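You operate a simulated robot arm through the tools that you are given. There is no shell and no other tool.

The job below is to be done with a simulated robot arm. You get a single attempt, and the scene is never put back.

Task
Set the heat knob to 3, shut the bypass valve, steam on, jog until the product thermometer shows 40 C.
Fine: then switch the steam off and open the bypass valve again.

It is judged by the outcome, as a careful person would: the job done as asked, and still so three seconds after it is handed in. It fails if anything else is knocked over, pushed out of place, dropped, spilled or broken.

Robot
A 6-joint arm with a three-finger gripper, fixed in place. Base frame: the origin is at the foot of the arm, x ahead of it, y to its left, z up. Readings come in cm, rad, newtons and seconds.
With the tool pointing down near the work surface it reaches from about 84 to 96 cm from the base axis. Its first joint turns from -2.897 to 2.897 rad. Payload 4.89 kg.
Tool frame: the origin (TCP) lies between the finger pads and is the grasp point; the fingertips stand 3 cm ahead of it; z points along the fingers, y is the line along which they close. The gripper opens to 16.4 cm. The gripper's body begins 12.5 cm behind the TCP.
Orientation is that of the tool frame in the base frame, as a unit quaternion [w, x, y, z]. With the fingers straight down and closing along the base's y, the tool's x points along the base's -x, its y along +y and its z along -z.

Tools
- The arm moves only by the tool drive_tool. Its argument "commands" is a list of rows, each an object of numbers (a shift or turn left out is 0, a gripper value left out holds the last): "fingers": the finger opening in mm, from 0 to 164; "x", "y", "z": the shift along the base's x, y, z in units of 100 mm (1.0 is 100 mm); "ax", "ay", "az": the turn, a rotation vector about the base's x, y, z in units of 120 degrees (1.0 is 120 degrees). In form: [{"fingers": .., "x": .., "y": .., "z": .., "ax": .., "ay": .., "az": ..}, ...]. A call has 1 to 20 rows; each row is the pose to reach, as a shift and turn from the pose commanded when the call began. A call with a number of a shift or a turn outside -1 to 1 is refused whole. Each row takes 0.2 s and may step no farther than 5 cm and 0.15 rad from the row before; otherwise, or with a gripper value out of range, the whole call is refused. Where a pose cannot be reached the arm comes as near as it can. A force on the tool above 90 N (or 10 N above the force at the start of the call, whichever is more), or a blocked arm, ends the call early, and 0.2 s more pass. The fingers move at their own pace (about 10.8 cm/s each) and stop on an object; they squeeze with about 34 N. The grip force told is the motor's: it shows also when the fingers shut on nothing. Time passes only in rows, and 0.2 s behind the last, so rows that repeat a pose let the fingers close. It gives the time, the measured TCP pose, the force on the tool (base axes), the opening and the grip force at its end, in the units of the frame above (readings bear some noise), with the torque about the TCP (base axes, N m) and any sound that the robot's microphone picked up.
- Cameras (640 x 400 px; columns grow to the right, rows downward): "scene" is fixed at [4.87, -50.1, 134.02]; the picture's right is [0.90, -0.44, 0.00], its down [-0.16, -0.33, -0.93] and it looks along [0.41, 0.84, -0.36] (base axes); focal length 338 px, centre (320, 200). "wrist" rides on the gripper at [7.6, -0.2, -15.2] in the tool frame; the picture's right is [0.02, 1.00, 0.00], its down [-0.88, 0.02, -0.47] and it looks along [-0.47, 0.01, 0.88] (tool axes); focal length 247 px, centre (320, 200). There is no depth. A picture from a camera that has moved, and an enlarged one, comes with that camera's place and axes in the base frame and with its lens.
- grab_frame(camera): a new picture of that camera. It takes no simulated time.
- move_column(by): slides the trunk up (or, below 0, down) by that many cm; the arm rides with it, the base frame stays. It gives what a move gives, with no picture.
- zoom(camera, box): a new picture of the part [left, top, right, bottom] of that camera's present view, enlarged. It takes no simulated time.
- sign_off(): hands the job in; it is judged then, once.

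Nothing tells you positions but the pictures and the camera data. Unless the task says otherwise, let go and move clear before handing in.

The tools are called after ">>>" by a JSON object that holds its "api" and its "payload". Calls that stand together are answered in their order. drive_tool: Moves the arm, as the interface text tells. Its arguments: {"type":"object","properties":{"commands":{"type":"array"}},"required":["commands"]} The other tools are called the same way: move_column (by) slides the trunk up or down; grab_frame (camera) takes a picture; zoom (camera, box) takes an enlarged picture of a part of a camera's view; sign_off () hands the job in.

At the start:

```text
time_s: 0.0
ee_pos: [36.54, 44.9, 126.8]
tcp_rot: [0.0, 0.001, 1.0, 0.0]
force: [-0.1, 0.4, 0.4]
wrist_torque: [0.01, -0.02, -0.02]
gripper_width: 16.37
grasp_force: 0.0
trunk travel left (down, up): [-12.5, 26.5]
```

scene: 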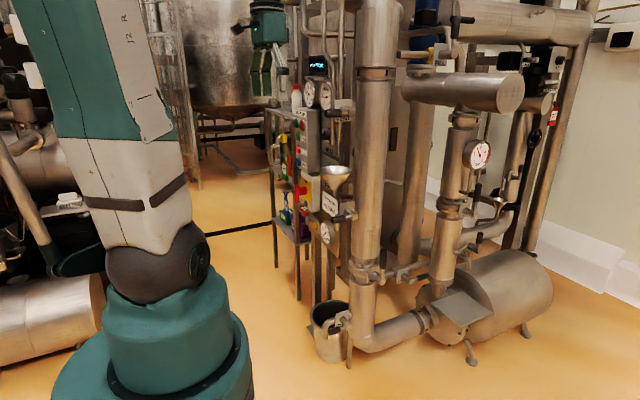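
wrist: 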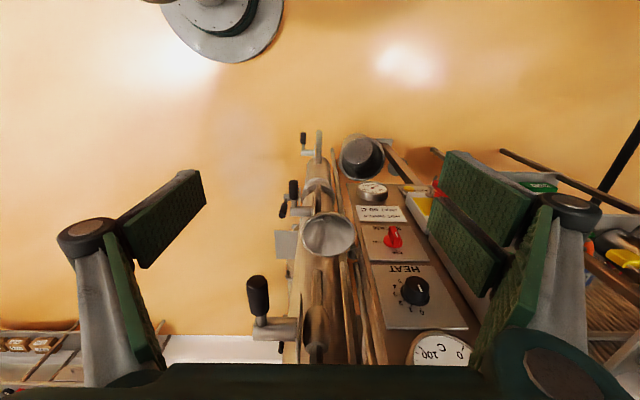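

I see a process skid with a panel (HEAT knob, a red-handled switch, gauges) and pipes with crank/lever valves. I'll zoom in on the details before moving anything.

>>> {"api": "zoom", "payload": {"camera": "scene", "box": [260, 50, 380, 125]}}

>>> {"api": "zoom", "payload": {"camera": "scene", "box": [260, 125, 380, 200]}}

>>> {"api": "zoom", "payload": {"camera": "scene", "box": [260, 180, 420, 280]}}

>>> {"api": "zoom", "payload": {"camera": "wrist", "box": [340, 200, 480, 370]}}

>>> {"api": "zoom", "payload": {"camera": "wrist", "box": [230, 120, 470, 280]}}

>>> {"api": "zoom", "payload": {"camera": "scene", "box": [400, 30, 600, 230]}}

```text
5.33 times, centred on (320, 88) of scene
camera zoom: at [4.87, -50.1, 134.02], right [0.9, -0.44, 0.0], down [-0.16, -0.33, -0.93], along [0.41, 0.84, -0.36], focal length 1803 px, centre (320, 800)
```

zoom: 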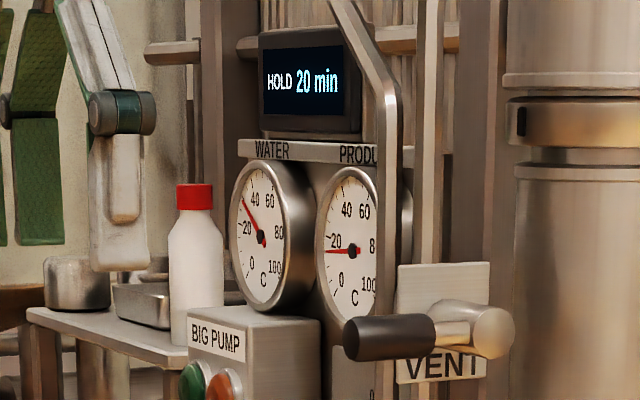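

```text
5.33 times, centred on (320, 162) of scene
camera zoom: at [4.87, -50.1, 134.02], right [0.9, -0.44, 0.0], down [-0.16, -0.33, -0.93], along [0.41, 0.84, -0.36], focal length 1803 px, centre (320, 400)
```

zoom: 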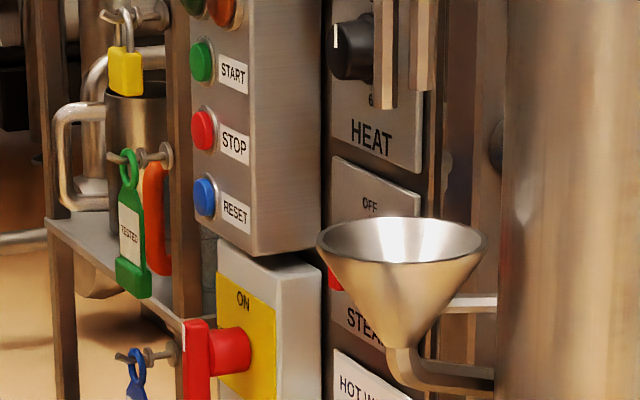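

```text
4.00 times, centred on (340, 230) of scene
camera zoom: at [4.87, -50.1, 134.02], right [0.9, -0.44, 0.0], down [-0.16, -0.33, -0.93], along [0.41, 0.84, -0.36], focal length 1352 px, centre (240, 80)
```

zoom: 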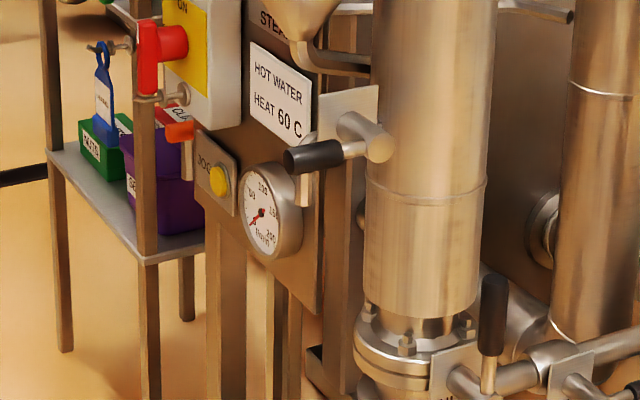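

```text
2.35 times, centred on (410, 285) of wrist
camera zoom: at [28.69, 44.8, 142.1], right [-0.02, 1.0, 0.0], down [0.88, 0.02, 0.47], along [0.47, 0.01, -0.88], focal length 581 px, centre (108, 0)
```

zoom: 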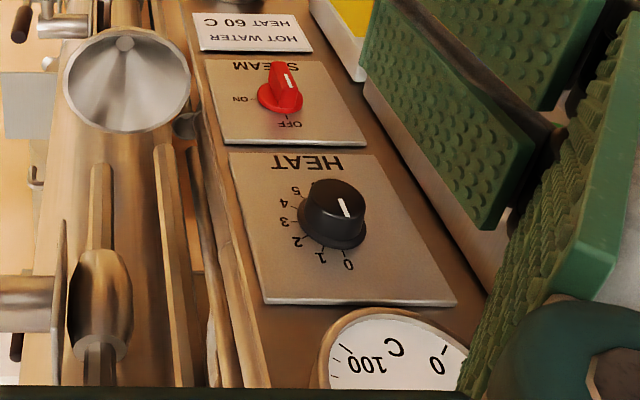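

```text
2.50 times, centred on (350, 200) of wrist
camera zoom: at [28.69, 44.8, 142.1], right [-0.02, 1.0, 0.0], down [0.88, 0.02, 0.47], along [0.47, 0.01, -0.88], focal length 617 px, centre (245, 200)
```

zoom: 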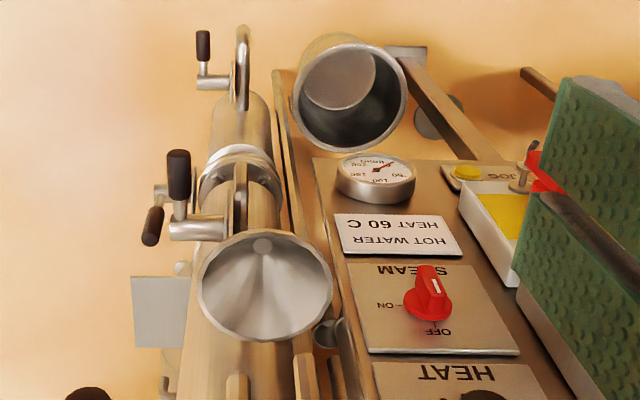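

```text
2.00 times, centred on (500, 130) of scene
camera zoom: at [4.87, -50.1, 134.02], right [0.9, -0.44, 0.0], down [-0.16, -0.33, -0.93], along [0.41, 0.84, -0.36], focal length 676 px, centre (-40, 340)
```

zoom: 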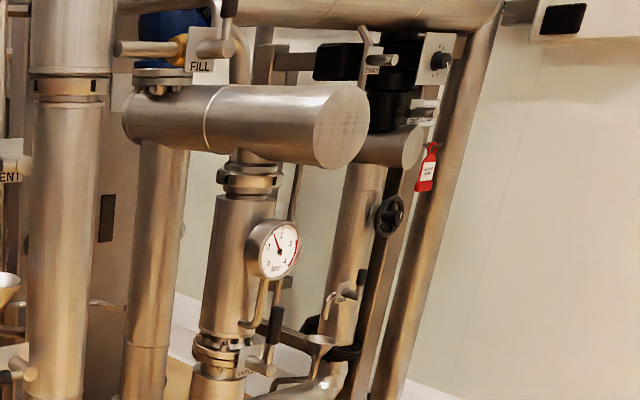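

The panel faces -x, and I triangulate the HEAT knob near (63, 63, 111). I still have to find which handle is the bypass valve, so I'll zoom in further.

>>> {"api": "zoom", "payload": {"camera": "scene", "box": [320, 190, 384, 230]}}

>>> {"api": "zoom", "payload": {"camera": "scene", "box": [340, 230, 436, 290]}}

>>> {"api": "zoom", "payload": {"camera": "scene", "box": [400, 0, 480, 50]}}

>>> {"api": "zoom", "payload": {"camera": "scene", "box": [500, 40, 580, 90]}}

>>> {"api": "zoom", "payload": {"camera": "scene", "box": [460, 170, 540, 220]}}

>>> {"api": "zoom", "payload": {"camera": "scene", "box": [300, 280, 380, 380]}}

>>> {"api": "zoom", "payload": {"camera": "scene", "box": [240, 0, 420, 110]}}

>>> {"api": "zoom", "payload": {"camera": "wrist", "box": [230, 120, 350, 195]}}

>>> {"api": "zoom", "payload": {"camera": "wrist", "box": [220, 190, 360, 370]}}

```text
10.00 times, centred on (352, 210) of scene
camera zoom: at [4.87, -50.1, 134.02], right [0.9, -0.44, 0.0], down [-0.16, -0.33, -0.93], along [0.41, 0.84, -0.36], focal length 3381 px, centre (0, 100)
```

zoom: 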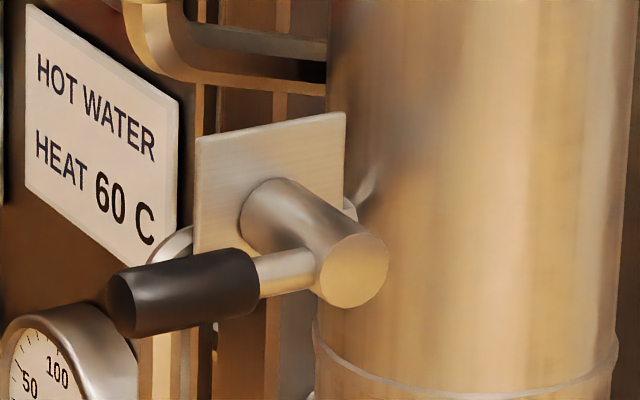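

```text
6.67 times, centred on (388, 260) of scene
camera zoom: at [4.87, -50.1, 134.02], right [0.9, -0.44, 0.0], down [-0.16, -0.33, -0.93], along [0.41, 0.84, -0.36], focal length 2254 px, centre (-133, -200)
```

zoom: 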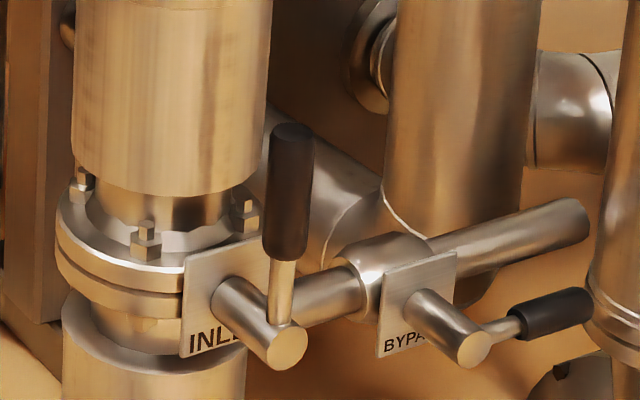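

```text
8.00 times, centred on (440, 25) of scene
camera zoom: at [4.87, -50.1, 134.02], right [0.9, -0.44, 0.0], down [-0.16, -0.33, -0.93], along [0.41, 0.84, -0.36], focal length 2704 px, centre (-640, 1600)
```

zoom: 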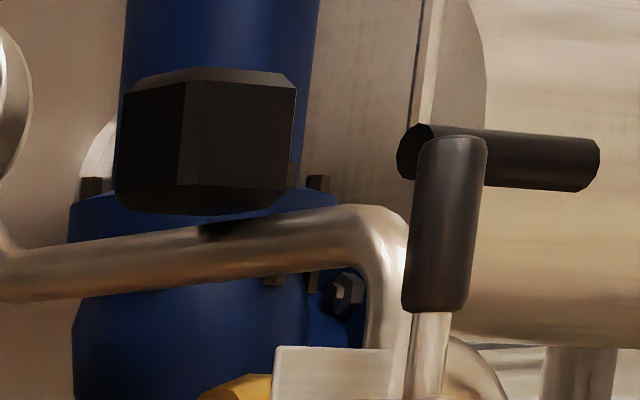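

```text
8.00 times, centred on (540, 65) of scene
camera zoom: at [4.87, -50.1, 134.02], right [0.9, -0.44, 0.0], down [-0.16, -0.33, -0.93], along [0.41, 0.84, -0.36], focal length 2704 px, centre (-1440, 1280)
```

zoom: 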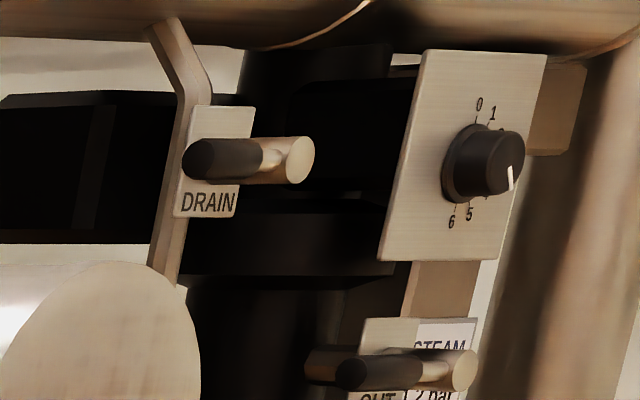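

```text
8.00 times, centred on (500, 195) of scene
camera zoom: at [4.87, -50.1, 134.02], right [0.9, -0.44, 0.0], down [-0.16, -0.33, -0.93], along [0.41, 0.84, -0.36], focal length 2704 px, centre (-1120, 240)
```

zoom: 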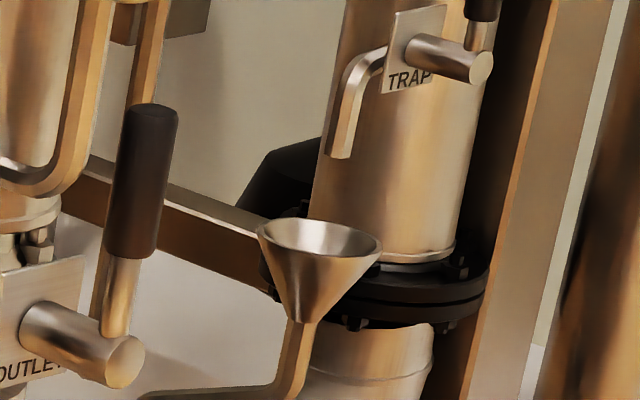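

```text
4.00 times, centred on (340, 330) of scene
camera zoom: at [4.87, -50.1, 134.02], right [0.9, -0.44, 0.0], down [-0.16, -0.33, -0.93], along [0.41, 0.84, -0.36], focal length 1352 px, centre (240, -320)
```

zoom: 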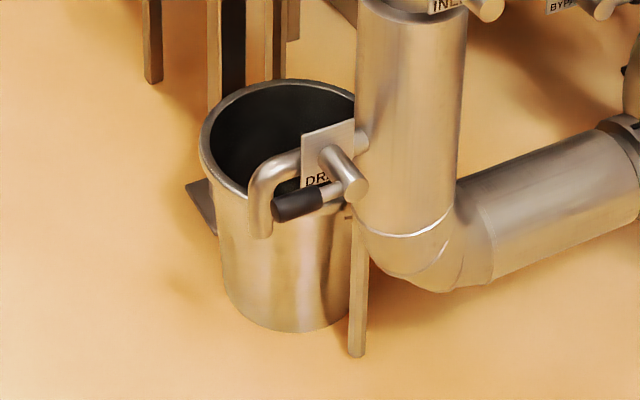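

```text
3.56 times, centred on (330, 55) of scene
camera zoom: at [4.87, -50.1, 134.02], right [0.9, -0.44, 0.0], down [-0.16, -0.33, -0.93], along [0.41, 0.84, -0.36], focal length 1202 px, centre (284, 716)
```

zoom: 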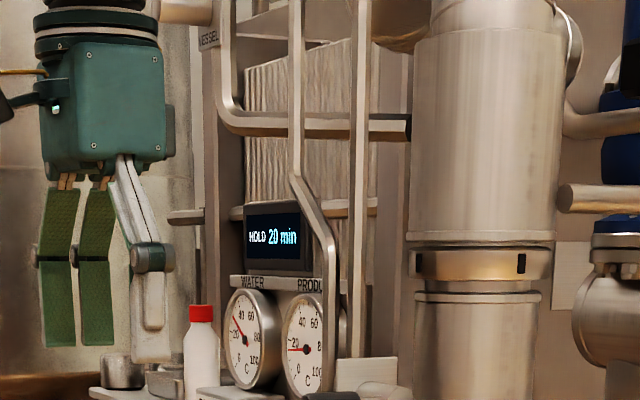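

```text
5.33 times, centred on (290, 158) of wrist
camera zoom: at [28.69, 44.8, 142.1], right [-0.02, 1.0, 0.0], down [0.88, 0.02, 0.47], along [0.47, 0.01, -0.88], focal length 1317 px, centre (480, 427)
```

zoom: 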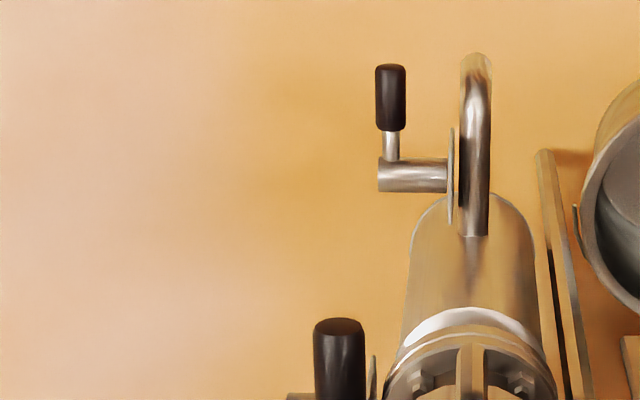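

```text
2.22 times, centred on (290, 280) of wrist
camera zoom: at [28.69, 44.8, 142.1], right [-0.02, 1.0, 0.0], down [0.88, 0.02, 0.47], along [0.47, 0.01, -0.88], focal length 549 px, centre (387, 22)
```

zoom: 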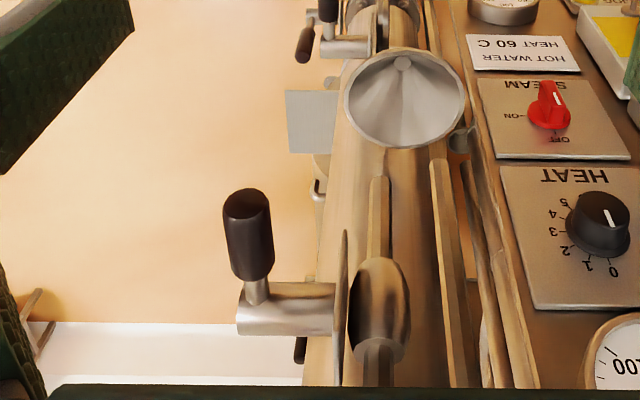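

BYPASS is the right-hand lever near (80–85, 28–35, 60), pointing +x along its pipe, so it looks open. HEAT points at 0 and STEAM at OFF. I'll first turn the tool to face the panel (+x) while shifting toward +y, clear of the VENT handle.

>>> {"api": "drive_tool", "payload": {"commands": [{"fingers": 80, "ay": -0.0682, "y": 0.09}, {"ay": -0.1364, "y": 0.18}, {"ay": -0.2046, "y": 0.27}, {"ay": -0.2727, "y": 0.36}, {"ay": -0.3409, "y": 0.45}, {"ay": -0.4091, "y": 0.54}, {"ay": -0.4773, "y": 0.63}, {"ay": -0.5455, "y": 0.72}, {"ay": -0.6136, "y": 0.81}, {"ay": -0.6818, "y": 0.9}, {"ay": -0.75, "y": 1.0}, {"ay": -0.75, "y": 1.0}]}}

>>> {"api": "grab_frame", "payload": {"camera": "scene"}}

>>> {"api": "grab_frame", "payload": {"camera": "wrist"}}

```text
time_s: 2.8
ee_pos: [36.61, 47.85, 126.76]
tcp_rot: [0.708, 0.003, 0.706, -0.003]
force: [0.3, -0.3, -0.7]
wrist_torque: [-0.02, 0.0, 0.01]
gripper_width: 8.01
grasp_force: 0.1
trunk travel left (down, up): [-12.5, 26.5]
stopped in row 12: the arm was blocked; the commanded pose is now the measured one
```

```text
taken
```

scene: 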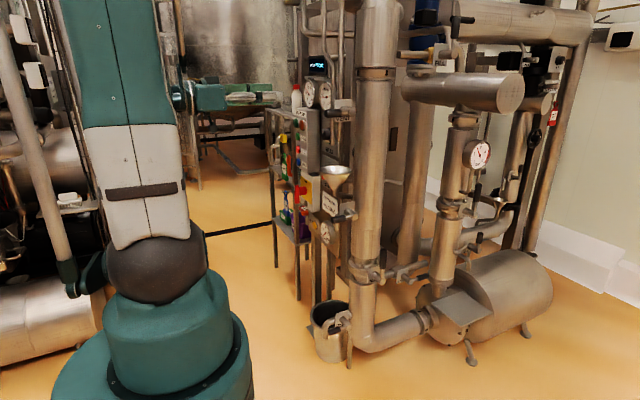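

```text
taken
camera wrist: at [21.15, 47.98, 119.19], right [0.01, 1.0, -0.02], down [-0.47, 0.02, 0.88], along [0.88, 0.0, 0.47], focal length 247 px, centre (320, 200)
```

wrist: 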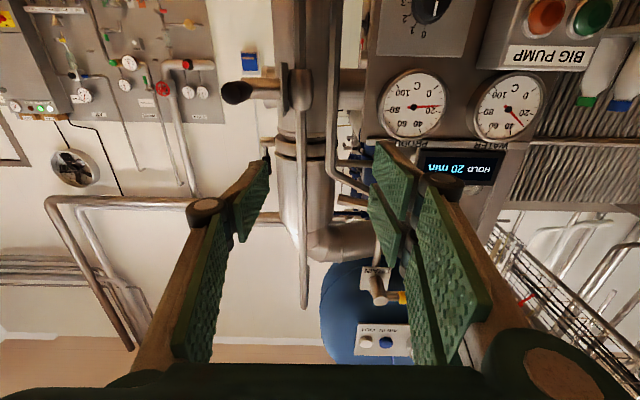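

The arm stalled after turning, probably at a reach or joint constraint since the forces are negligible. The tool now points +x, so I'll try moving diagonally toward the knob (+x, +y, lower).

>>> {"api": "drive_tool", "payload": {"commands": [{"x": 0.1, "y": 0.1, "z": -0.1}, {"x": 0.2, "y": 0.25, "z": -0.2}, {"x": 0.3, "y": 0.4, "z": -0.3}, {"x": 0.4, "y": 0.55, "z": -0.45}, {"x": 0.5, "y": 0.7, "z": -0.6}, {"x": 0.6, "y": 0.85, "z": -0.75}, {"x": 0.7, "y": 1.0, "z": -0.9}]}}

>>> {"api": "grab_frame", "payload": {"camera": "scene"}}

>>> {"api": "grab_frame", "payload": {"camera": "wrist"}}

```text
time_s: 4.5
ee_pos: [42.48, 48.45, 120.16]
tcp_rot: [0.706, 0.009, 0.708, -0.01]
force: [3.9, 3.8, -3.0]
wrist_torque: [-0.03, -0.52, -0.72]
gripper_width: 8.01
grasp_force: 0.1
trunk travel left (down, up): [-12.5, 26.5]
stopped in row 7: the arm was blocked; the commanded pose is now the measured one
```

```text
taken
```

scene: 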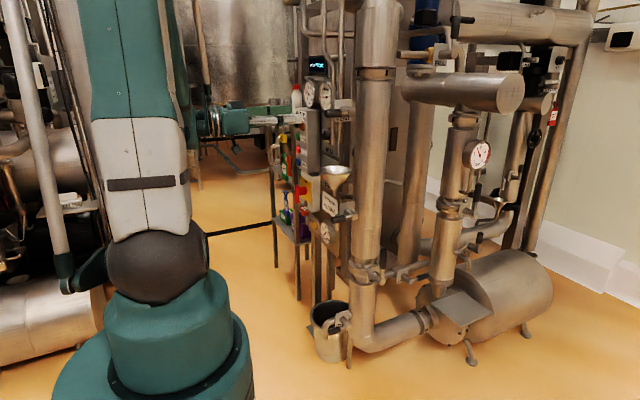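

```text
taken
camera wrist: at [27.12, 48.68, 112.62], right [0.02, 1.0, -0.02], down [-0.47, 0.03, 0.88], along [0.88, -0.01, 0.47], focal length 247 px, centre (320, 200)
```

wrist: 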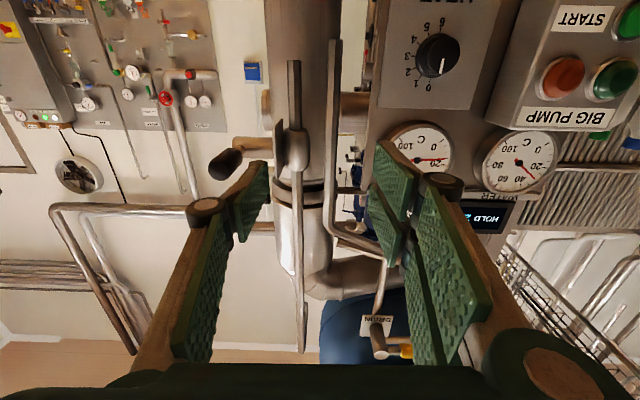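

The arm is being blocked in +y around y=48 with little force at the tool. I'll look at the arm itself to find the cause.

>>> {"api": "zoom", "payload": {"camera": "scene", "box": [0, 0, 320, 200]}}

>>> {"api": "zoom", "payload": {"camera": "scene", "box": [160, 60, 340, 172]}}

>>> {"api": "zoom", "payload": {"camera": "scene", "box": [0, 180, 320, 400]}}

```text
2.00 times, centred on (160, 100) of scene
camera zoom: at [4.87, -50.1, 134.02], right [0.9, -0.44, 0.0], down [-0.16, -0.33, -0.93], along [0.41, 0.84, -0.36], focal length 676 px, centre (640, 400)
```

zoom: 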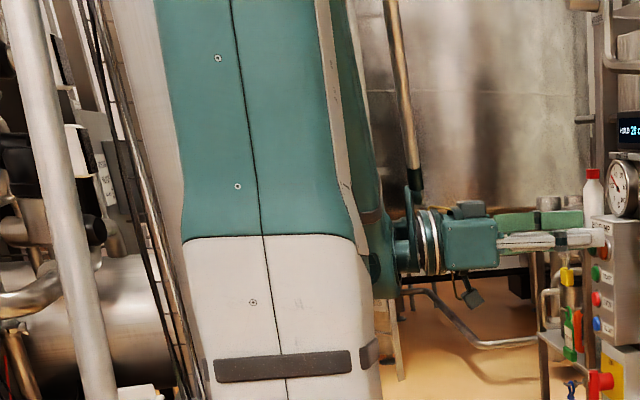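

```text
3.56 times, centred on (250, 116) of scene
camera zoom: at [4.87, -50.1, 134.02], right [0.9, -0.44, 0.0], down [-0.16, -0.33, -0.93], along [0.41, 0.84, -0.36], focal length 1202 px, centre (569, 499)
```

zoom: 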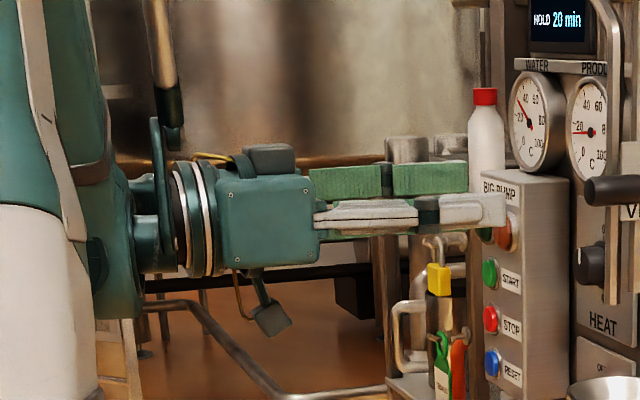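

```text
1.82 times, centred on (160, 290) of scene
camera zoom: at [4.87, -50.1, 134.02], right [0.9, -0.44, 0.0], down [-0.16, -0.33, -0.93], along [0.41, 0.84, -0.36], focal length 615 px, centre (611, 36)
```

zoom: 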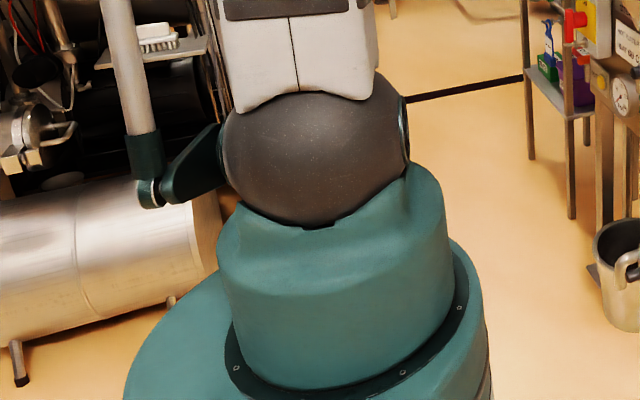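

The hand looks clear of everything, so this is probably a joint limit. I'll probe with small single-axis moves to learn which directions are free, starting with +x and -z.

>>> {"api": "drive_tool", "payload": {"commands": [{"x": 0.1, "z": -0.1}, {"x": 0.2, "z": -0.2}, {"x": 0.3, "z": -0.3}, {"x": 0.3, "z": -0.3}]}}

>>> {"api": "drive_tool", "payload": {"commands": [{"y": 0.05}, {"y": 0.1}, {"y": 0.15}, {"y": 0.15}]}}

```text
time_s: 5.5
ee_pos: [46.07, 47.85, 117.4]
tcp_rot: [0.708, 0.015, 0.706, -0.015]
force: [-0.7, 2.6, -0.9]
wrist_torque: [-0.03, -0.09, -0.37]
gripper_width: 7.99
grasp_force: 0.0
trunk travel left (down, up): [-12.5, 26.5]
```

```text
time_s: 6.5
ee_pos: [46.46, 48.9, 117.47]
tcp_rot: [0.707, 0.017, 0.706, -0.017]
force: [0.4, -0.1, -0.4]
wrist_torque: [0.01, 0.02, 0.03]
gripper_width: 8.01
grasp_force: 0.1
trunk travel left (down, up): [-12.5, 26.5]
```

>>> {"api": "drive_tool", "payload": {"commands": [{"y": 0.05, "x": -0.05}, {"y": 0.1, "x": -0.1}, {"y": 0.15, "x": -0.15}, {"y": 0.2, "x": -0.2}, {"y": 0.25, "x": -0.25}, {"y": 0.3, "x": -0.3}, {"y": 0.3, "x": -0.3}]}}

>>> {"api": "grab_frame", "payload": {"camera": "scene"}}

```text
time_s: 8.2
ee_pos: [47.03, 48.44, 117.51]
tcp_rot: [0.707, 0.042, 0.705, -0.042]
force: [-1.0, -0.2, 0.1]
wrist_torque: [0.01, 0.03, 0.04]
gripper_width: 7.99
grasp_force: 0.0
trunk travel left (down, up): [-12.5, 26.5]
stopped in row 7: the arm was blocked; the commanded pose is now the measured one
```

```text
taken
```

scene: 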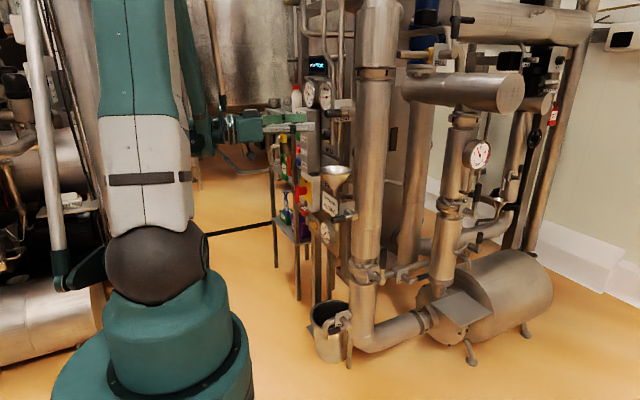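

Only the first joint seems stuck toward larger azimuth, since the others follow and leave a small yaw error. I'll undo that yaw and move outward radially so less base rotation is needed, with the fingers narrower to pass the conduits.

>>> {"api": "drive_tool", "payload": {"commands": [{"fingers": 60, "x": 0.1, "y": 0.05, "z": -0.05, "az": 0.01}, {"x": 0.2, "y": 0.15, "z": -0.1, "az": 0.025}, {"x": 0.3, "y": 0.25, "z": -0.2, "az": 0.04}, {"x": 0.35, "y": 0.35, "z": -0.3, "az": 0.05}, {"x": 0.4, "y": 0.45, "z": -0.35, "az": 0.057}, {"x": 0.45, "y": 0.55, "z": -0.4, "az": 0.057}, {"x": 0.45, "y": 0.55, "z": -0.4, "az": 0.057}]}}

>>> {"api": "grab_frame", "payload": {"camera": "wrist"}}

>>> {"api": "grab_frame", "payload": {"camera": "scene"}}

```text
time_s: 9.8
ee_pos: [51.13, 54.49, 113.54]
tcp_rot: [0.707, -0.003, 0.707, 0.004]
force: [-0.6, -0.1, 0.2]
wrist_torque: [-0.02, 0.02, -0.03]
gripper_width: 5.99
grasp_force: 0.1
trunk travel left (down, up): [-12.5, 26.5]
```

```text
taken
camera wrist: at [35.75, 54.31, 105.83], right [-0.01, 1.0, -0.02], down [-0.47, 0.01, 0.88], along [0.88, 0.02, 0.47], focal length 247 px, centre (320, 200)
```

wrist: 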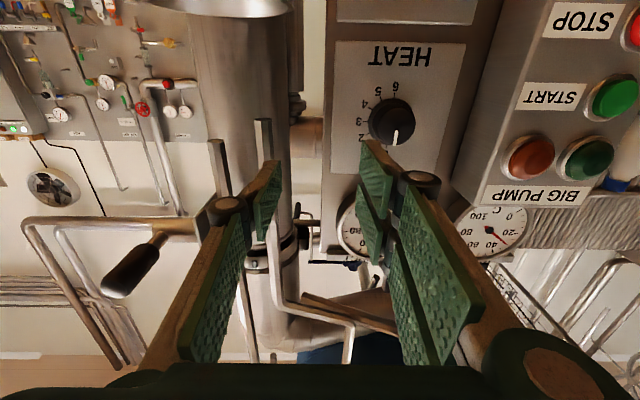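

```text
taken
```

scene: 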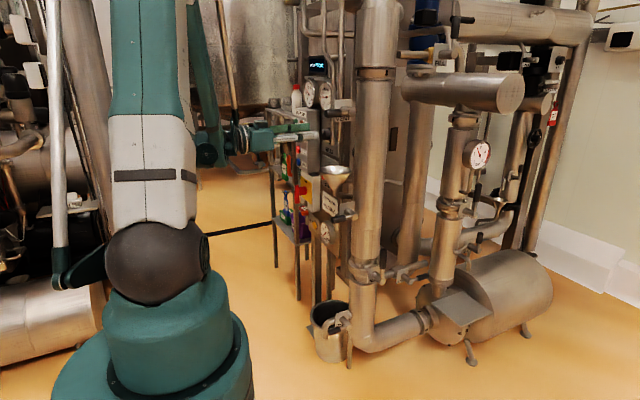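

That worked: the arm is at (51, 54.5, 113.5) and pointing straight at the panel. Next I'll line up with the HEAT knob at about (62.8, 62.5, 111).

>>> {"api": "drive_tool", "payload": {"commands": [{"fingers": 80, "x": 0.05, "y": 0.1, "z": -0.05}, {"x": 0.1, "y": 0.2, "z": -0.1}, {"x": 0.14, "y": 0.3, "z": -0.15}, {"x": 0.18, "y": 0.4, "z": -0.2}, {"x": 0.22, "y": 0.5, "z": -0.24}, {"x": 0.25, "y": 0.6, "z": -0.24}, {"x": 0.28, "y": 0.7, "z": -0.24}, {"x": 0.3, "y": 0.8, "z": -0.24}, {"x": 0.3, "y": 0.8, "z": -0.24}]}}

>>> {"api": "grab_frame", "payload": {"camera": "wrist"}}

>>> {"api": "grab_frame", "payload": {"camera": "scene"}}

```text
time_s: 11.8
ee_pos: [54.04, 62.72, 111.03]
tcp_rot: [0.708, -0.002, 0.706, 0.003]
force: [0.2, 0.3, 0.4]
wrist_torque: [-0.01, -0.01, 0.0]
gripper_width: 7.98
grasp_force: 0.1
trunk travel left (down, up): [-12.5, 26.5]
```

```text
taken
camera wrist: at [38.81, 62.39, 103.37], right [-0.01, 1.0, -0.02], down [-0.47, 0.01, 0.88], along [0.88, 0.02, 0.47], focal length 247 px, centre (320, 200)
```

wrist: 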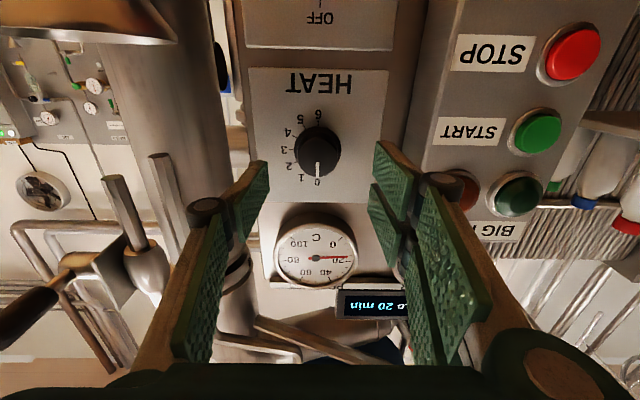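

```text
taken
```

scene: 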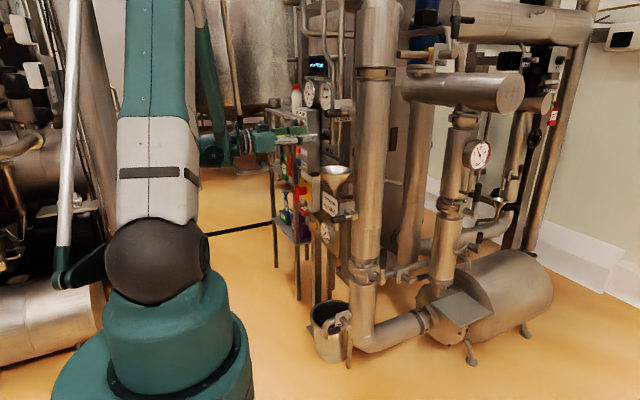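

>>> {"api": "zoom", "payload": {"camera": "wrist", "box": [240, 60, 400, 220]}}

>>> {"api": "zoom", "payload": {"camera": "scene", "box": [270, 90, 366, 150]}}

```text
2.50 times, centred on (320, 140) of wrist
camera zoom: at [38.81, 62.39, 103.37], right [-0.01, 1.0, -0.02], down [-0.47, 0.01, 0.88], along [0.88, 0.02, 0.47], focal length 617 px, centre (320, 350)
```

zoom: 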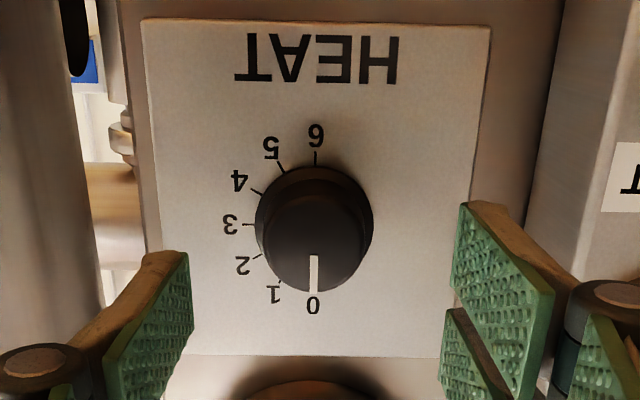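

```text
6.67 times, centred on (318, 120) of scene
camera zoom: at [4.87, -50.1, 134.02], right [0.9, -0.44, 0.0], down [-0.16, -0.33, -0.93], along [0.41, 0.84, -0.36], focal length 2254 px, centre (333, 733)
```

zoom: 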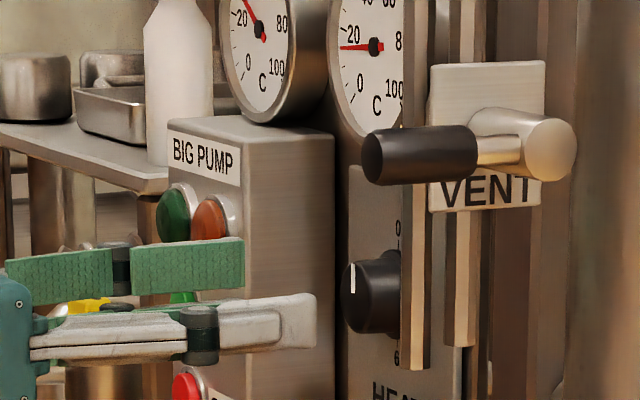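

The knob points straight up at 0 and 3 is a quarter turn clockwise. I'll move in so the fingertips straddle the knob, stopping just short of the panel.

>>> {"api": "drive_tool", "payload": {"commands": [{"x": 0.1}, {"x": 0.2}, {"x": 0.3}, {"x": 0.4}, {"x": 0.5}, {"x": 0.5}]}}

>>> {"api": "zoom", "payload": {"camera": "wrist", "box": [200, 60, 440, 300]}}

>>> {"api": "zoom", "payload": {"camera": "scene", "box": [270, 90, 366, 150]}}

```text
time_s: 13.2
ee_pos: [59.26, 62.51, 110.99]
tcp_rot: [0.708, -0.003, 0.706, 0.003]
force: [-0.3, -0.6, 0.3]
wrist_torque: [-0.01, -0.01, 0.0]
gripper_width: 7.99
grasp_force: 0.1
trunk travel left (down, up): [-12.5, 26.5]
```

```text
1.67 times, centred on (320, 180) of wrist
camera zoom: at [43.83, 62.31, 103.31], right [-0.01, 1.0, -0.02], down [-0.47, 0.01, 0.88], along [0.88, 0.02, 0.47], focal length 412 px, centre (320, 233)
```

zoom: 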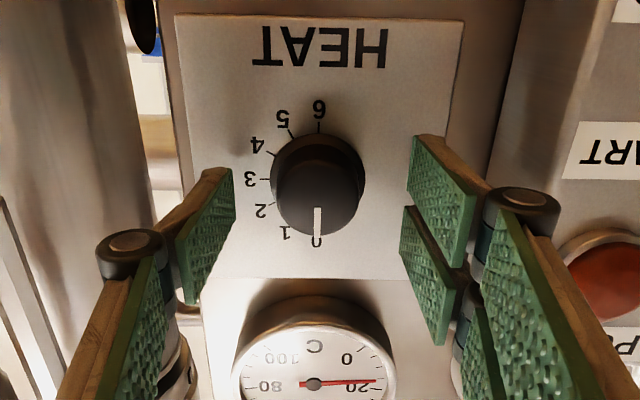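

```text
6.67 times, centred on (318, 120) of scene
camera zoom: at [4.87, -50.1, 134.02], right [0.9, -0.44, 0.0], down [-0.16, -0.33, -0.93], along [0.41, 0.84, -0.36], focal length 2254 px, centre (333, 733)
```

zoom: 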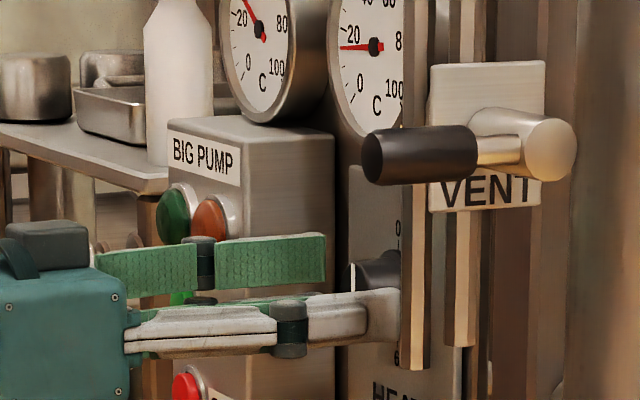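

The fingers straddle the knob evenly. I'll go 0.6 cm deeper and close.

>>> {"api": "drive_tool", "payload": {"commands": [{"x": 0.03}, {"x": 0.06}, {"x": 0.06, "fingers": 40}, {"x": 0.06, "fingers": 20}, {"x": 0.06, "fingers": 20}, {"x": 0.06, "fingers": 20}, {"x": 0.06, "fingers": 20}]}}

>>> {"api": "zoom", "payload": {"camera": "wrist", "box": [200, 60, 440, 300]}}

```text
time_s: 14.8
ee_pos: [59.83, 62.45, 111.15]
tcp_rot: [0.707, -0.002, 0.707, 0.002]
force: [-5.5, -30.4, -11.6]
wrist_torque: [0.04, 0.03, -1.06]
gripper_width: 3.89
grasp_force: 45.1
trunk travel left (down, up): [-12.5, 26.5]
```

```text
1.67 times, centred on (320, 180) of wrist
camera zoom: at [44.48, 62.21, 103.4], right [-0.01, 1.0, -0.02], down [-0.47, 0.01, 0.88], along [0.88, 0.02, 0.47], focal length 412 px, centre (320, 233)
```

zoom: 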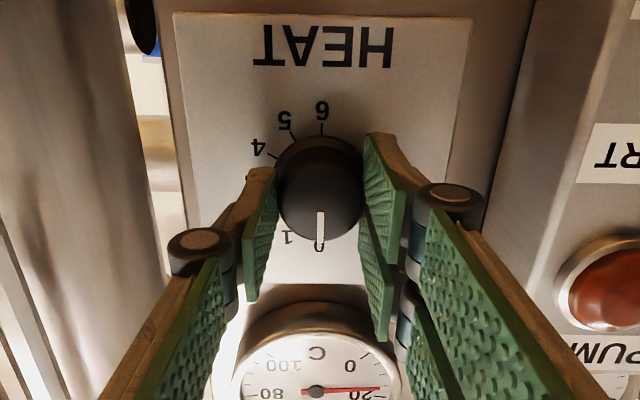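

Gripped at 3.9 cm with a side load of -30 N in y, so my center is slightly off. I'll shift a little toward -y, and down a bit in z, to relieve it.

>>> {"api": "drive_tool", "payload": {"commands": [{"y": -0.01, "z": -0.003}, {"y": -0.02, "z": -0.006}, {"y": -0.02, "z": -0.006}]}}

```text
time_s: 15.7
ee_pos: [59.81, 62.44, 111.03]
tcp_rot: [0.708, -0.003, 0.706, 0.004]
force: [10.6, -13.0, 13.8]
wrist_torque: [0.12, -0.29, -0.35]
gripper_width: 3.9
grasp_force: 44.6
trunk travel left (down, up): [-12.5, 26.5]
```

>>> {"api": "drive_tool", "payload": {"commands": [{"y": -0.015, "z": 0.003}, {"y": -0.015, "z": 0.003, "ax": 0.06}, {"y": -0.015, "z": 0.003, "ax": 0.12}, {"y": -0.015, "z": 0.003, "ax": 0.18}, {"y": -0.015, "z": 0.003, "ax": 0.24}]}}

>>> {"api": "zoom", "payload": {"camera": "wrist", "box": [200, 60, 440, 300]}}

```text
time_s: 16.9
ee_pos: [59.77, 62.39, 111.01]
tcp_rot: [0.686, 0.173, 0.683, 0.18]
force: [28.1, 32.9, 39.3]
wrist_torque: [0.0, -0.81, 0.62]
gripper_width: 3.88
grasp_force: 45.4
trunk travel left (down, up): [-12.5, 26.5]
```

```text
1.67 times, centred on (320, 180) of wrist
camera zoom: at [44.45, 65.89, 104.14], right [-0.01, 0.89, 0.46], down [-0.47, -0.41, 0.78], along [0.88, -0.21, 0.42], focal length 412 px, centre (320, 233)
```

zoom: 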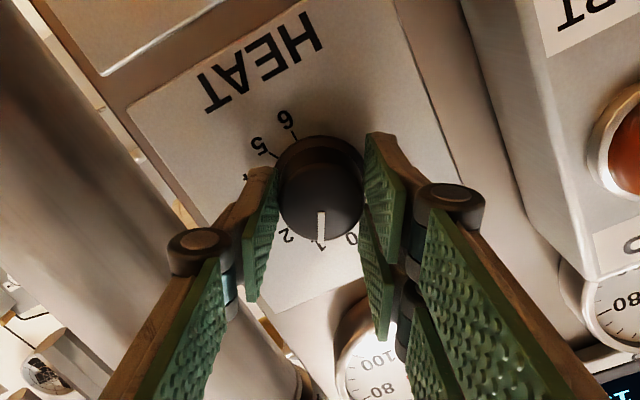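

The knob is turning with the gripper and now points at 1, but side load is building. I'll relieve it slightly, then continue.

>>> {"api": "drive_tool", "payload": {"commands": [{"x": 0.01, "y": 0.015, "z": 0.015}, {"x": 0.015, "y": 0.03, "z": 0.03}, {"x": 0.015, "y": 0.03, "z": 0.03}]}}

```text
time_s: 17.6
ee_pos: [59.89, 62.49, 111.13]
tcp_rot: [0.685, 0.175, 0.684, 0.178]
force: [-31.8, -8.4, -37.3]
wrist_torque: [0.04, 1.22, -0.43]
gripper_width: 3.9
grasp_force: 45.2
trunk travel left (down, up): [-12.5, 26.5]
```

>>> {"api": "drive_tool", "payload": {"commands": [{"x": -0.008, "y": -0.005, "z": -0.014}, {"x": -0.008, "y": -0.005, "z": -0.014, "ax": 0.06}, {"x": -0.008, "y": -0.005, "z": -0.014, "ax": 0.12}, {"x": -0.008, "y": -0.005, "z": -0.014, "ax": 0.18}, {"x": -0.008, "y": -0.005, "z": -0.014, "ax": 0.24}]}}

```text
time_s: 18.9
ee_pos: [59.78, 62.46, 110.99]
tcp_rot: [0.621, 0.338, 0.618, 0.343]
force: [-10.9, -13.7, -36.5]
wrist_torque: [0.0, 0.98, -0.64]
gripper_width: 3.9
grasp_force: 44.9
trunk travel left (down, up): [-12.5, 26.5]
```

>>> {"api": "drive_tool", "payload": {"commands": [{"y": -0.01, "z": -0.015}, {"y": -0.01, "z": -0.02, "ax": 0.06}, {"y": -0.01, "z": -0.02, "ax": 0.12}, {"y": -0.01, "z": -0.02, "ax": 0.18}, {"y": -0.01, "z": -0.02, "ax": 0.24}, {"y": -0.01, "z": -0.02, "ax": 0.27}, {"y": -0.01, "z": -0.02, "ax": 0.27}]}}

>>> {"api": "zoom", "payload": {"camera": "wrist", "box": [200, 60, 440, 300]}}

```text
time_s: 20.4
ee_pos: [59.79, 62.43, 111.01]
tcp_rot: [0.521, 0.475, 0.537, 0.464]
force: [-3.1, 20.0, 33.9]
wrist_torque: [0.03, -1.26, 0.35]
gripper_width: 3.89
grasp_force: 44.8
out of reach, approached as far as the arm can: row 5, 6, 7
trunk travel left (down, up): [-12.5, 26.5]
```

```text
1.67 times, centred on (320, 180) of wrist
camera zoom: at [44.4, 70.0, 110.47], right [0.03, 0.14, 0.99], down [-0.47, -0.87, 0.14], along [0.88, -0.47, 0.04], focal length 412 px, centre (320, 233)
```

zoom: 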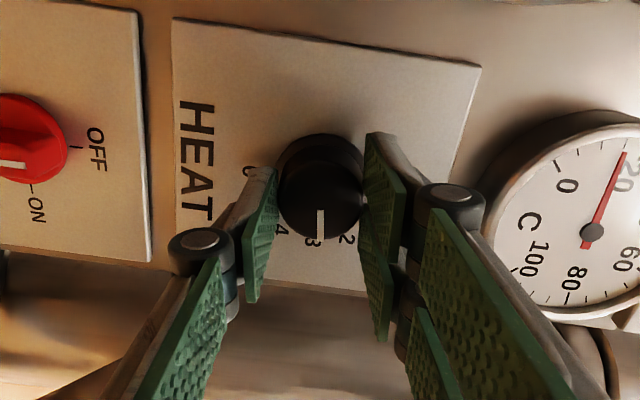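

The wrist reached its limit at about 83°, so the knob is just short of 3. I'll release and look before deciding on a small re-grip.

>>> {"api": "drive_tool", "payload": {"commands": [{"fingers": 60}, {"fingers": 70}, {"fingers": 70, "x": -0.1}, {"x": -0.2}, {"x": -0.3}, {"x": -0.4}, {"x": -0.4}]}}

>>> {"api": "zoom", "payload": {"camera": "wrist", "box": [220, 60, 420, 260]}}

>>> {"api": "grab_frame", "payload": {"camera": "wrist"}}

```text
time_s: 22.1
ee_pos: [55.76, 62.3, 110.93]
tcp_rot: [0.52, 0.476, 0.538, 0.462]
force: [0.4, 0.1, -1.5]
wrist_torque: [-0.03, 0.01, 0.0]
gripper_width: 7.01
grasp_force: 0.2
trunk travel left (down, up): [-12.5, 26.5]
```

```text
2.00 times, centred on (320, 160) of wrist
camera zoom: at [40.26, 69.97, 110.39], right [0.03, 0.14, 0.99], down [-0.47, -0.87, 0.14], along [0.88, -0.47, 0.04], focal length 494 px, centre (320, 280)
```

zoom: 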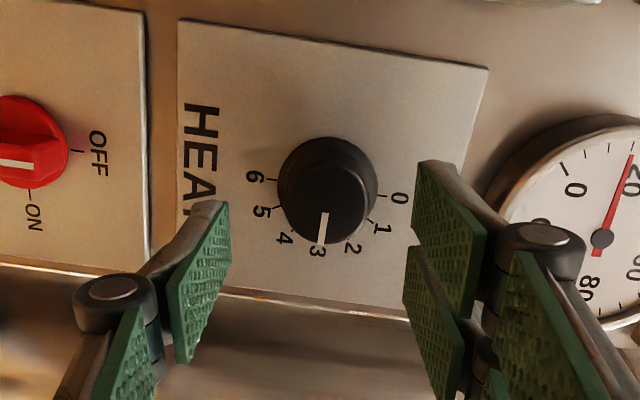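

```text
taken
camera wrist: at [40.26, 69.97, 110.39], right [0.03, 0.14, 0.99], down [-0.47, -0.87, 0.14], along [0.88, -0.47, 0.04], focal length 247 px, centre (320, 200)
```

wrist: 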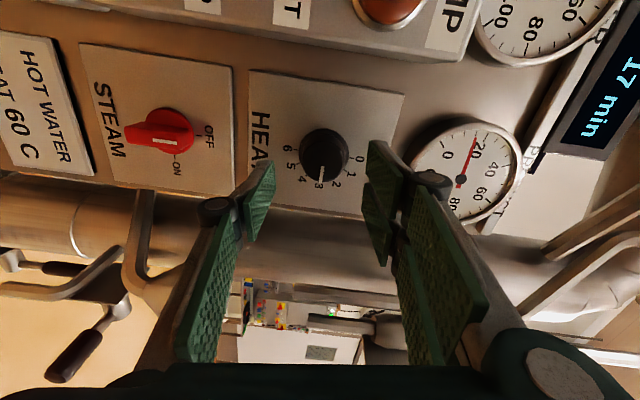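

>>> {"api": "zoom", "payload": {"camera": "wrist", "box": [285, 125, 365, 195]}}

>>> {"api": "zoom", "payload": {"camera": "scene", "box": [290, 50, 354, 90]}}

>>> {"api": "zoom", "payload": {"camera": "scene", "box": [290, 110, 354, 150]}}

>>> {"api": "zoom", "payload": {"camera": "wrist", "box": [80, 40, 240, 200]}}

```text
5.71 times, centred on (325, 160) of wrist
camera zoom: at [40.26, 69.97, 110.39], right [0.03, 0.14, 0.99], down [-0.47, -0.87, 0.14], along [0.88, -0.47, 0.04], focal length 1411 px, centre (291, 429)
```

zoom: 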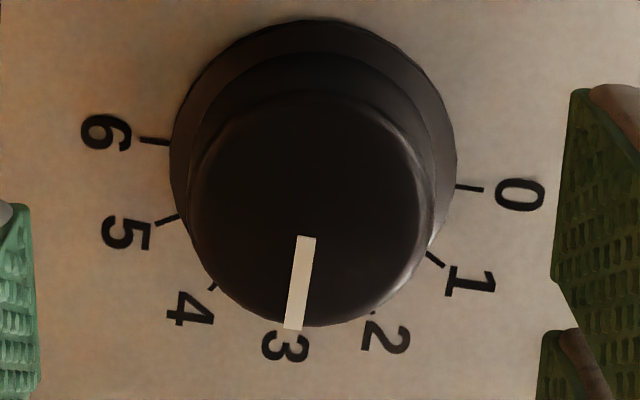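

```text
10.00 times, centred on (322, 70) of scene
camera zoom: at [4.87, -50.1, 134.02], right [0.9, -0.44, 0.0], down [-0.16, -0.33, -0.93], along [0.41, 0.84, -0.36], focal length 3381 px, centre (300, 1500)
```

zoom: 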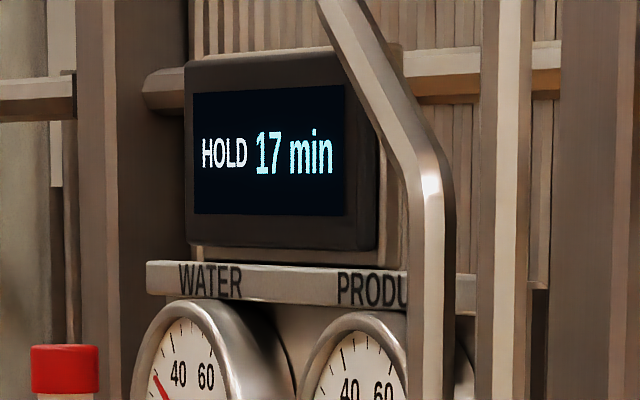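

```text
10.00 times, centred on (322, 130) of scene
camera zoom: at [4.87, -50.1, 134.02], right [0.9, -0.44, 0.0], down [-0.16, -0.33, -0.93], along [0.41, 0.84, -0.36], focal length 3381 px, centre (300, 900)
```

zoom: 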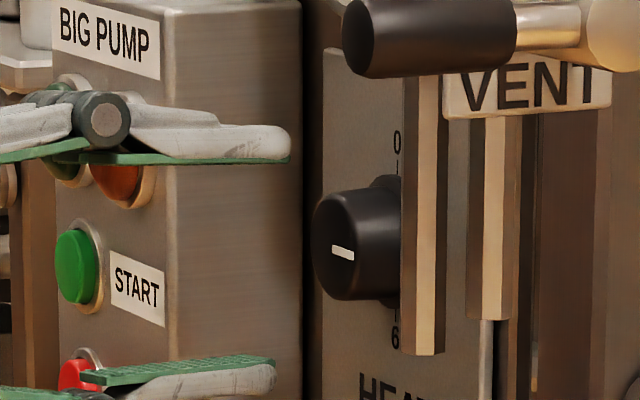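

```text
2.50 times, centred on (160, 120) of wrist
camera zoom: at [40.26, 69.97, 110.39], right [0.03, 0.14, 0.99], down [-0.47, -0.87, 0.14], along [0.88, -0.47, 0.04], focal length 617 px, centre (720, 400)
```

zoom: 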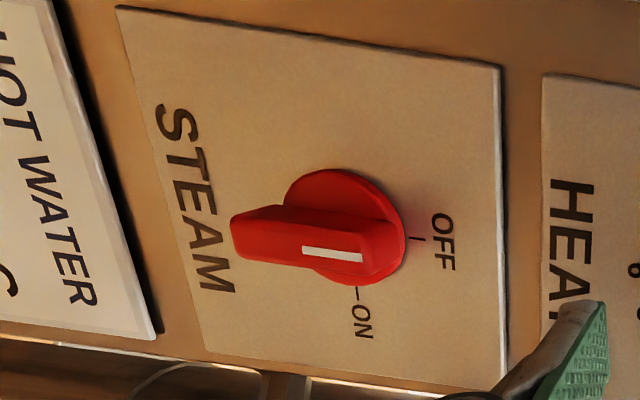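

HEAT now reads 3. Next is the bypass, so I'll back away along the same path, unrolling the wrist as I go.

>>> {"api": "drive_tool", "payload": {"commands": [{"fingers": 40, "x": -0.07, "y": -0.1, "z": 0.05}, {"x": -0.14, "y": -0.2, "z": 0.1}, {"x": -0.2, "y": -0.3, "z": 0.15, "ax": -0.06}, {"x": -0.25, "y": -0.4, "z": 0.2, "ax": -0.12}, {"x": -0.3, "y": -0.5, "z": 0.25, "ax": -0.18}, {"x": -0.35, "y": -0.6, "z": 0.3, "ax": -0.24}, {"x": -0.4, "y": -0.7, "z": 0.35, "ax": -0.3}, {"x": -0.45, "y": -0.8, "z": 0.4, "ax": -0.36}, {"x": -0.5, "y": -0.9, "z": 0.45, "ax": -0.42}, {"x": -0.55, "y": -1.0, "z": 0.5, "ax": -0.48}, {"x": -0.6, "y": -1.0, "z": 0.55, "ax": -0.54}, {"x": -0.6, "y": -1.0, "z": 0.6, "ax": -0.6}, {"x": -0.6, "y": -1.0, "z": 0.6, "ax": -0.66}, {"x": -0.6, "y": -1.0, "z": 0.6, "ax": -0.69}]}}

>>> {"api": "drive_tool", "payload": {"commands": [{"x": -0.1, "y": -0.15, "ay": 0.03}, {"x": -0.2, "y": -0.3, "ay": 0.09}, {"x": -0.3, "y": -0.45, "ay": 0.15, "z": 0.05}, {"x": -0.4, "y": -0.6, "ay": 0.22, "z": 0.1}, {"x": -0.45, "y": -0.7, "ay": 0.29, "z": 0.1}, {"x": -0.5, "y": -0.8, "ay": 0.36, "z": 0.1}, {"x": -0.5, "y": -0.9, "ay": 0.43, "z": 0.1}, {"x": -0.5, "y": -1.0, "ay": 0.5, "z": 0.1}, {"x": -0.5, "y": -1.0, "ay": 0.57, "z": 0.1}, {"x": -0.5, "y": -1.0, "ay": 0.64, "z": 0.1}, {"x": -0.5, "y": -1.0, "ay": 0.71, "z": 0.1}, {"x": -0.5, "y": -1.0, "ay": 0.75, "z": 0.1}]}}

>>> {"api": "grab_frame", "payload": {"camera": "scene"}}

>>> {"api": "grab_frame", "payload": {"camera": "wrist"}}

```text
time_s: 24.3
ee_pos: [54.33, 59.29, 112.33]
tcp_rot: [0.685, 0.182, 0.69, 0.148]
force: [-0.4, 0.5, 0.2]
wrist_torque: [0.02, 0.01, -0.02]
gripper_width: 3.99
grasp_force: 0.0
trunk travel left (down, up): [-12.5, 26.5]
stopped in row 11: the arm was blocked; the commanded pose is now the measured one
```

```text
time_s: 25.1
ee_pos: [56.4, 63.74, 108.85]
tcp_rot: [0.579, 0.208, 0.78, 0.116]
force: [-0.4, -0.1, 0.1]
wrist_torque: [-0.01, 0.04, 0.03]
gripper_width: 3.97
grasp_force: 0.0
trunk travel left (down, up): [-12.5, 26.5]
stopped in row 4: the arm was blocked; the commanded pose is now the measured one
```

```text
taken
```

scene: 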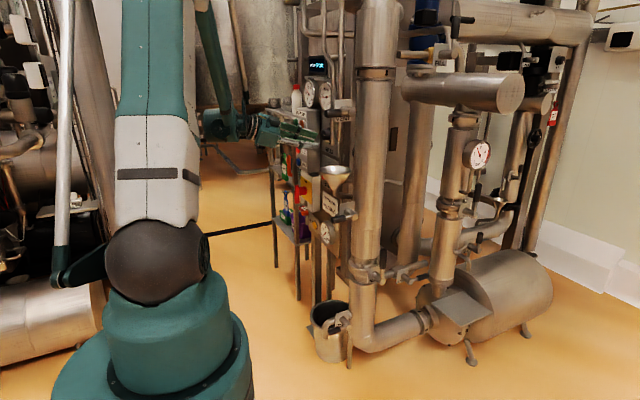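

```text
taken
camera wrist: at [39.84, 68.05, 106.83], right [0.19, 0.9, 0.4], down [-0.23, -0.36, 0.9], along [0.95, -0.26, 0.14], focal length 247 px, centre (320, 200)
```

wrist: 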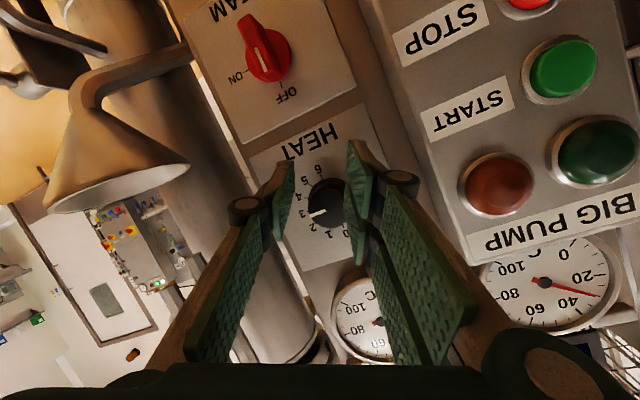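

I shouldn't have queued two moves: the retreat was blocked and the tool drifted slightly toward the panel, though nothing was touched and the knob still reads 3. From here I'll take small steps, checking each one, starting with straight up and back.

>>> {"api": "drive_tool", "payload": {"commands": [{"x": -0.1}, {"x": -0.2, "z": 0.05}, {"x": -0.3, "z": 0.1}]}}

```text
time_s: 25.9
ee_pos: [54.79, 64.62, 109.01]
tcp_rot: [0.58, 0.213, 0.778, 0.111]
force: [-0.1, -0.2, -0.6]
wrist_torque: [0.0, 0.0, -0.01]
gripper_width: 3.99
grasp_force: 0.1
trunk travel left (down, up): [-12.5, 26.5]
```

>>> {"api": "drive_tool", "payload": {"commands": [{"x": 0}, {"x": 0}, {"x": 0}]}}

>>> {"api": "zoom", "payload": {"camera": "scene", "box": [100, 0, 340, 150]}}

```text
time_s: 26.7
ee_pos: [54.66, 64.6, 109.08]
tcp_rot: [0.58, 0.213, 0.778, 0.111]
force: [-0.7, -0.3, 0.2]
wrist_torque: [0.01, -0.01, -0.02]
gripper_width: 4.01
grasp_force: 0.1
trunk travel left (down, up): [-12.5, 26.5]
```

```text
2.67 times, centred on (220, 75) of scene
camera zoom: at [4.87, -50.1, 134.02], right [0.9, -0.44, 0.0], down [-0.16, -0.33, -0.93], along [0.41, 0.84, -0.36], focal length 902 px, centre (587, 533)
```

zoom: 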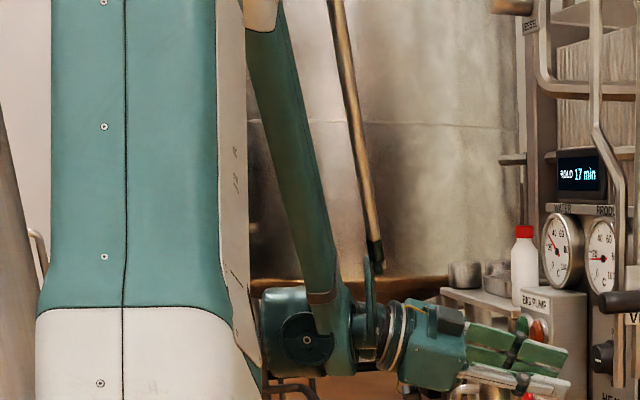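

The arm sits steadily about 1.5 cm off its command with no tool force, so some other link is touching or limited. I'll test small moves in other directions: up, then toward -y.

>>> {"api": "drive_tool", "payload": {"commands": [{"z": 0.1}, {"z": 0.2}, {"z": 0.3}, {"z": 0.3}]}}

```text
time_s: 27.9
ee_pos: [55.83, 66.92, 110.99]
tcp_rot: [0.58, 0.214, 0.778, 0.111]
force: [0.1, -0.1, 0.1]
wrist_torque: [-0.04, -0.02, -0.09]
gripper_width: 4.01
grasp_force: 0.0
trunk travel left (down, up): [-12.5, 26.5]
stopped in row 4: the arm was blocked; the commanded pose is now the measured one
```

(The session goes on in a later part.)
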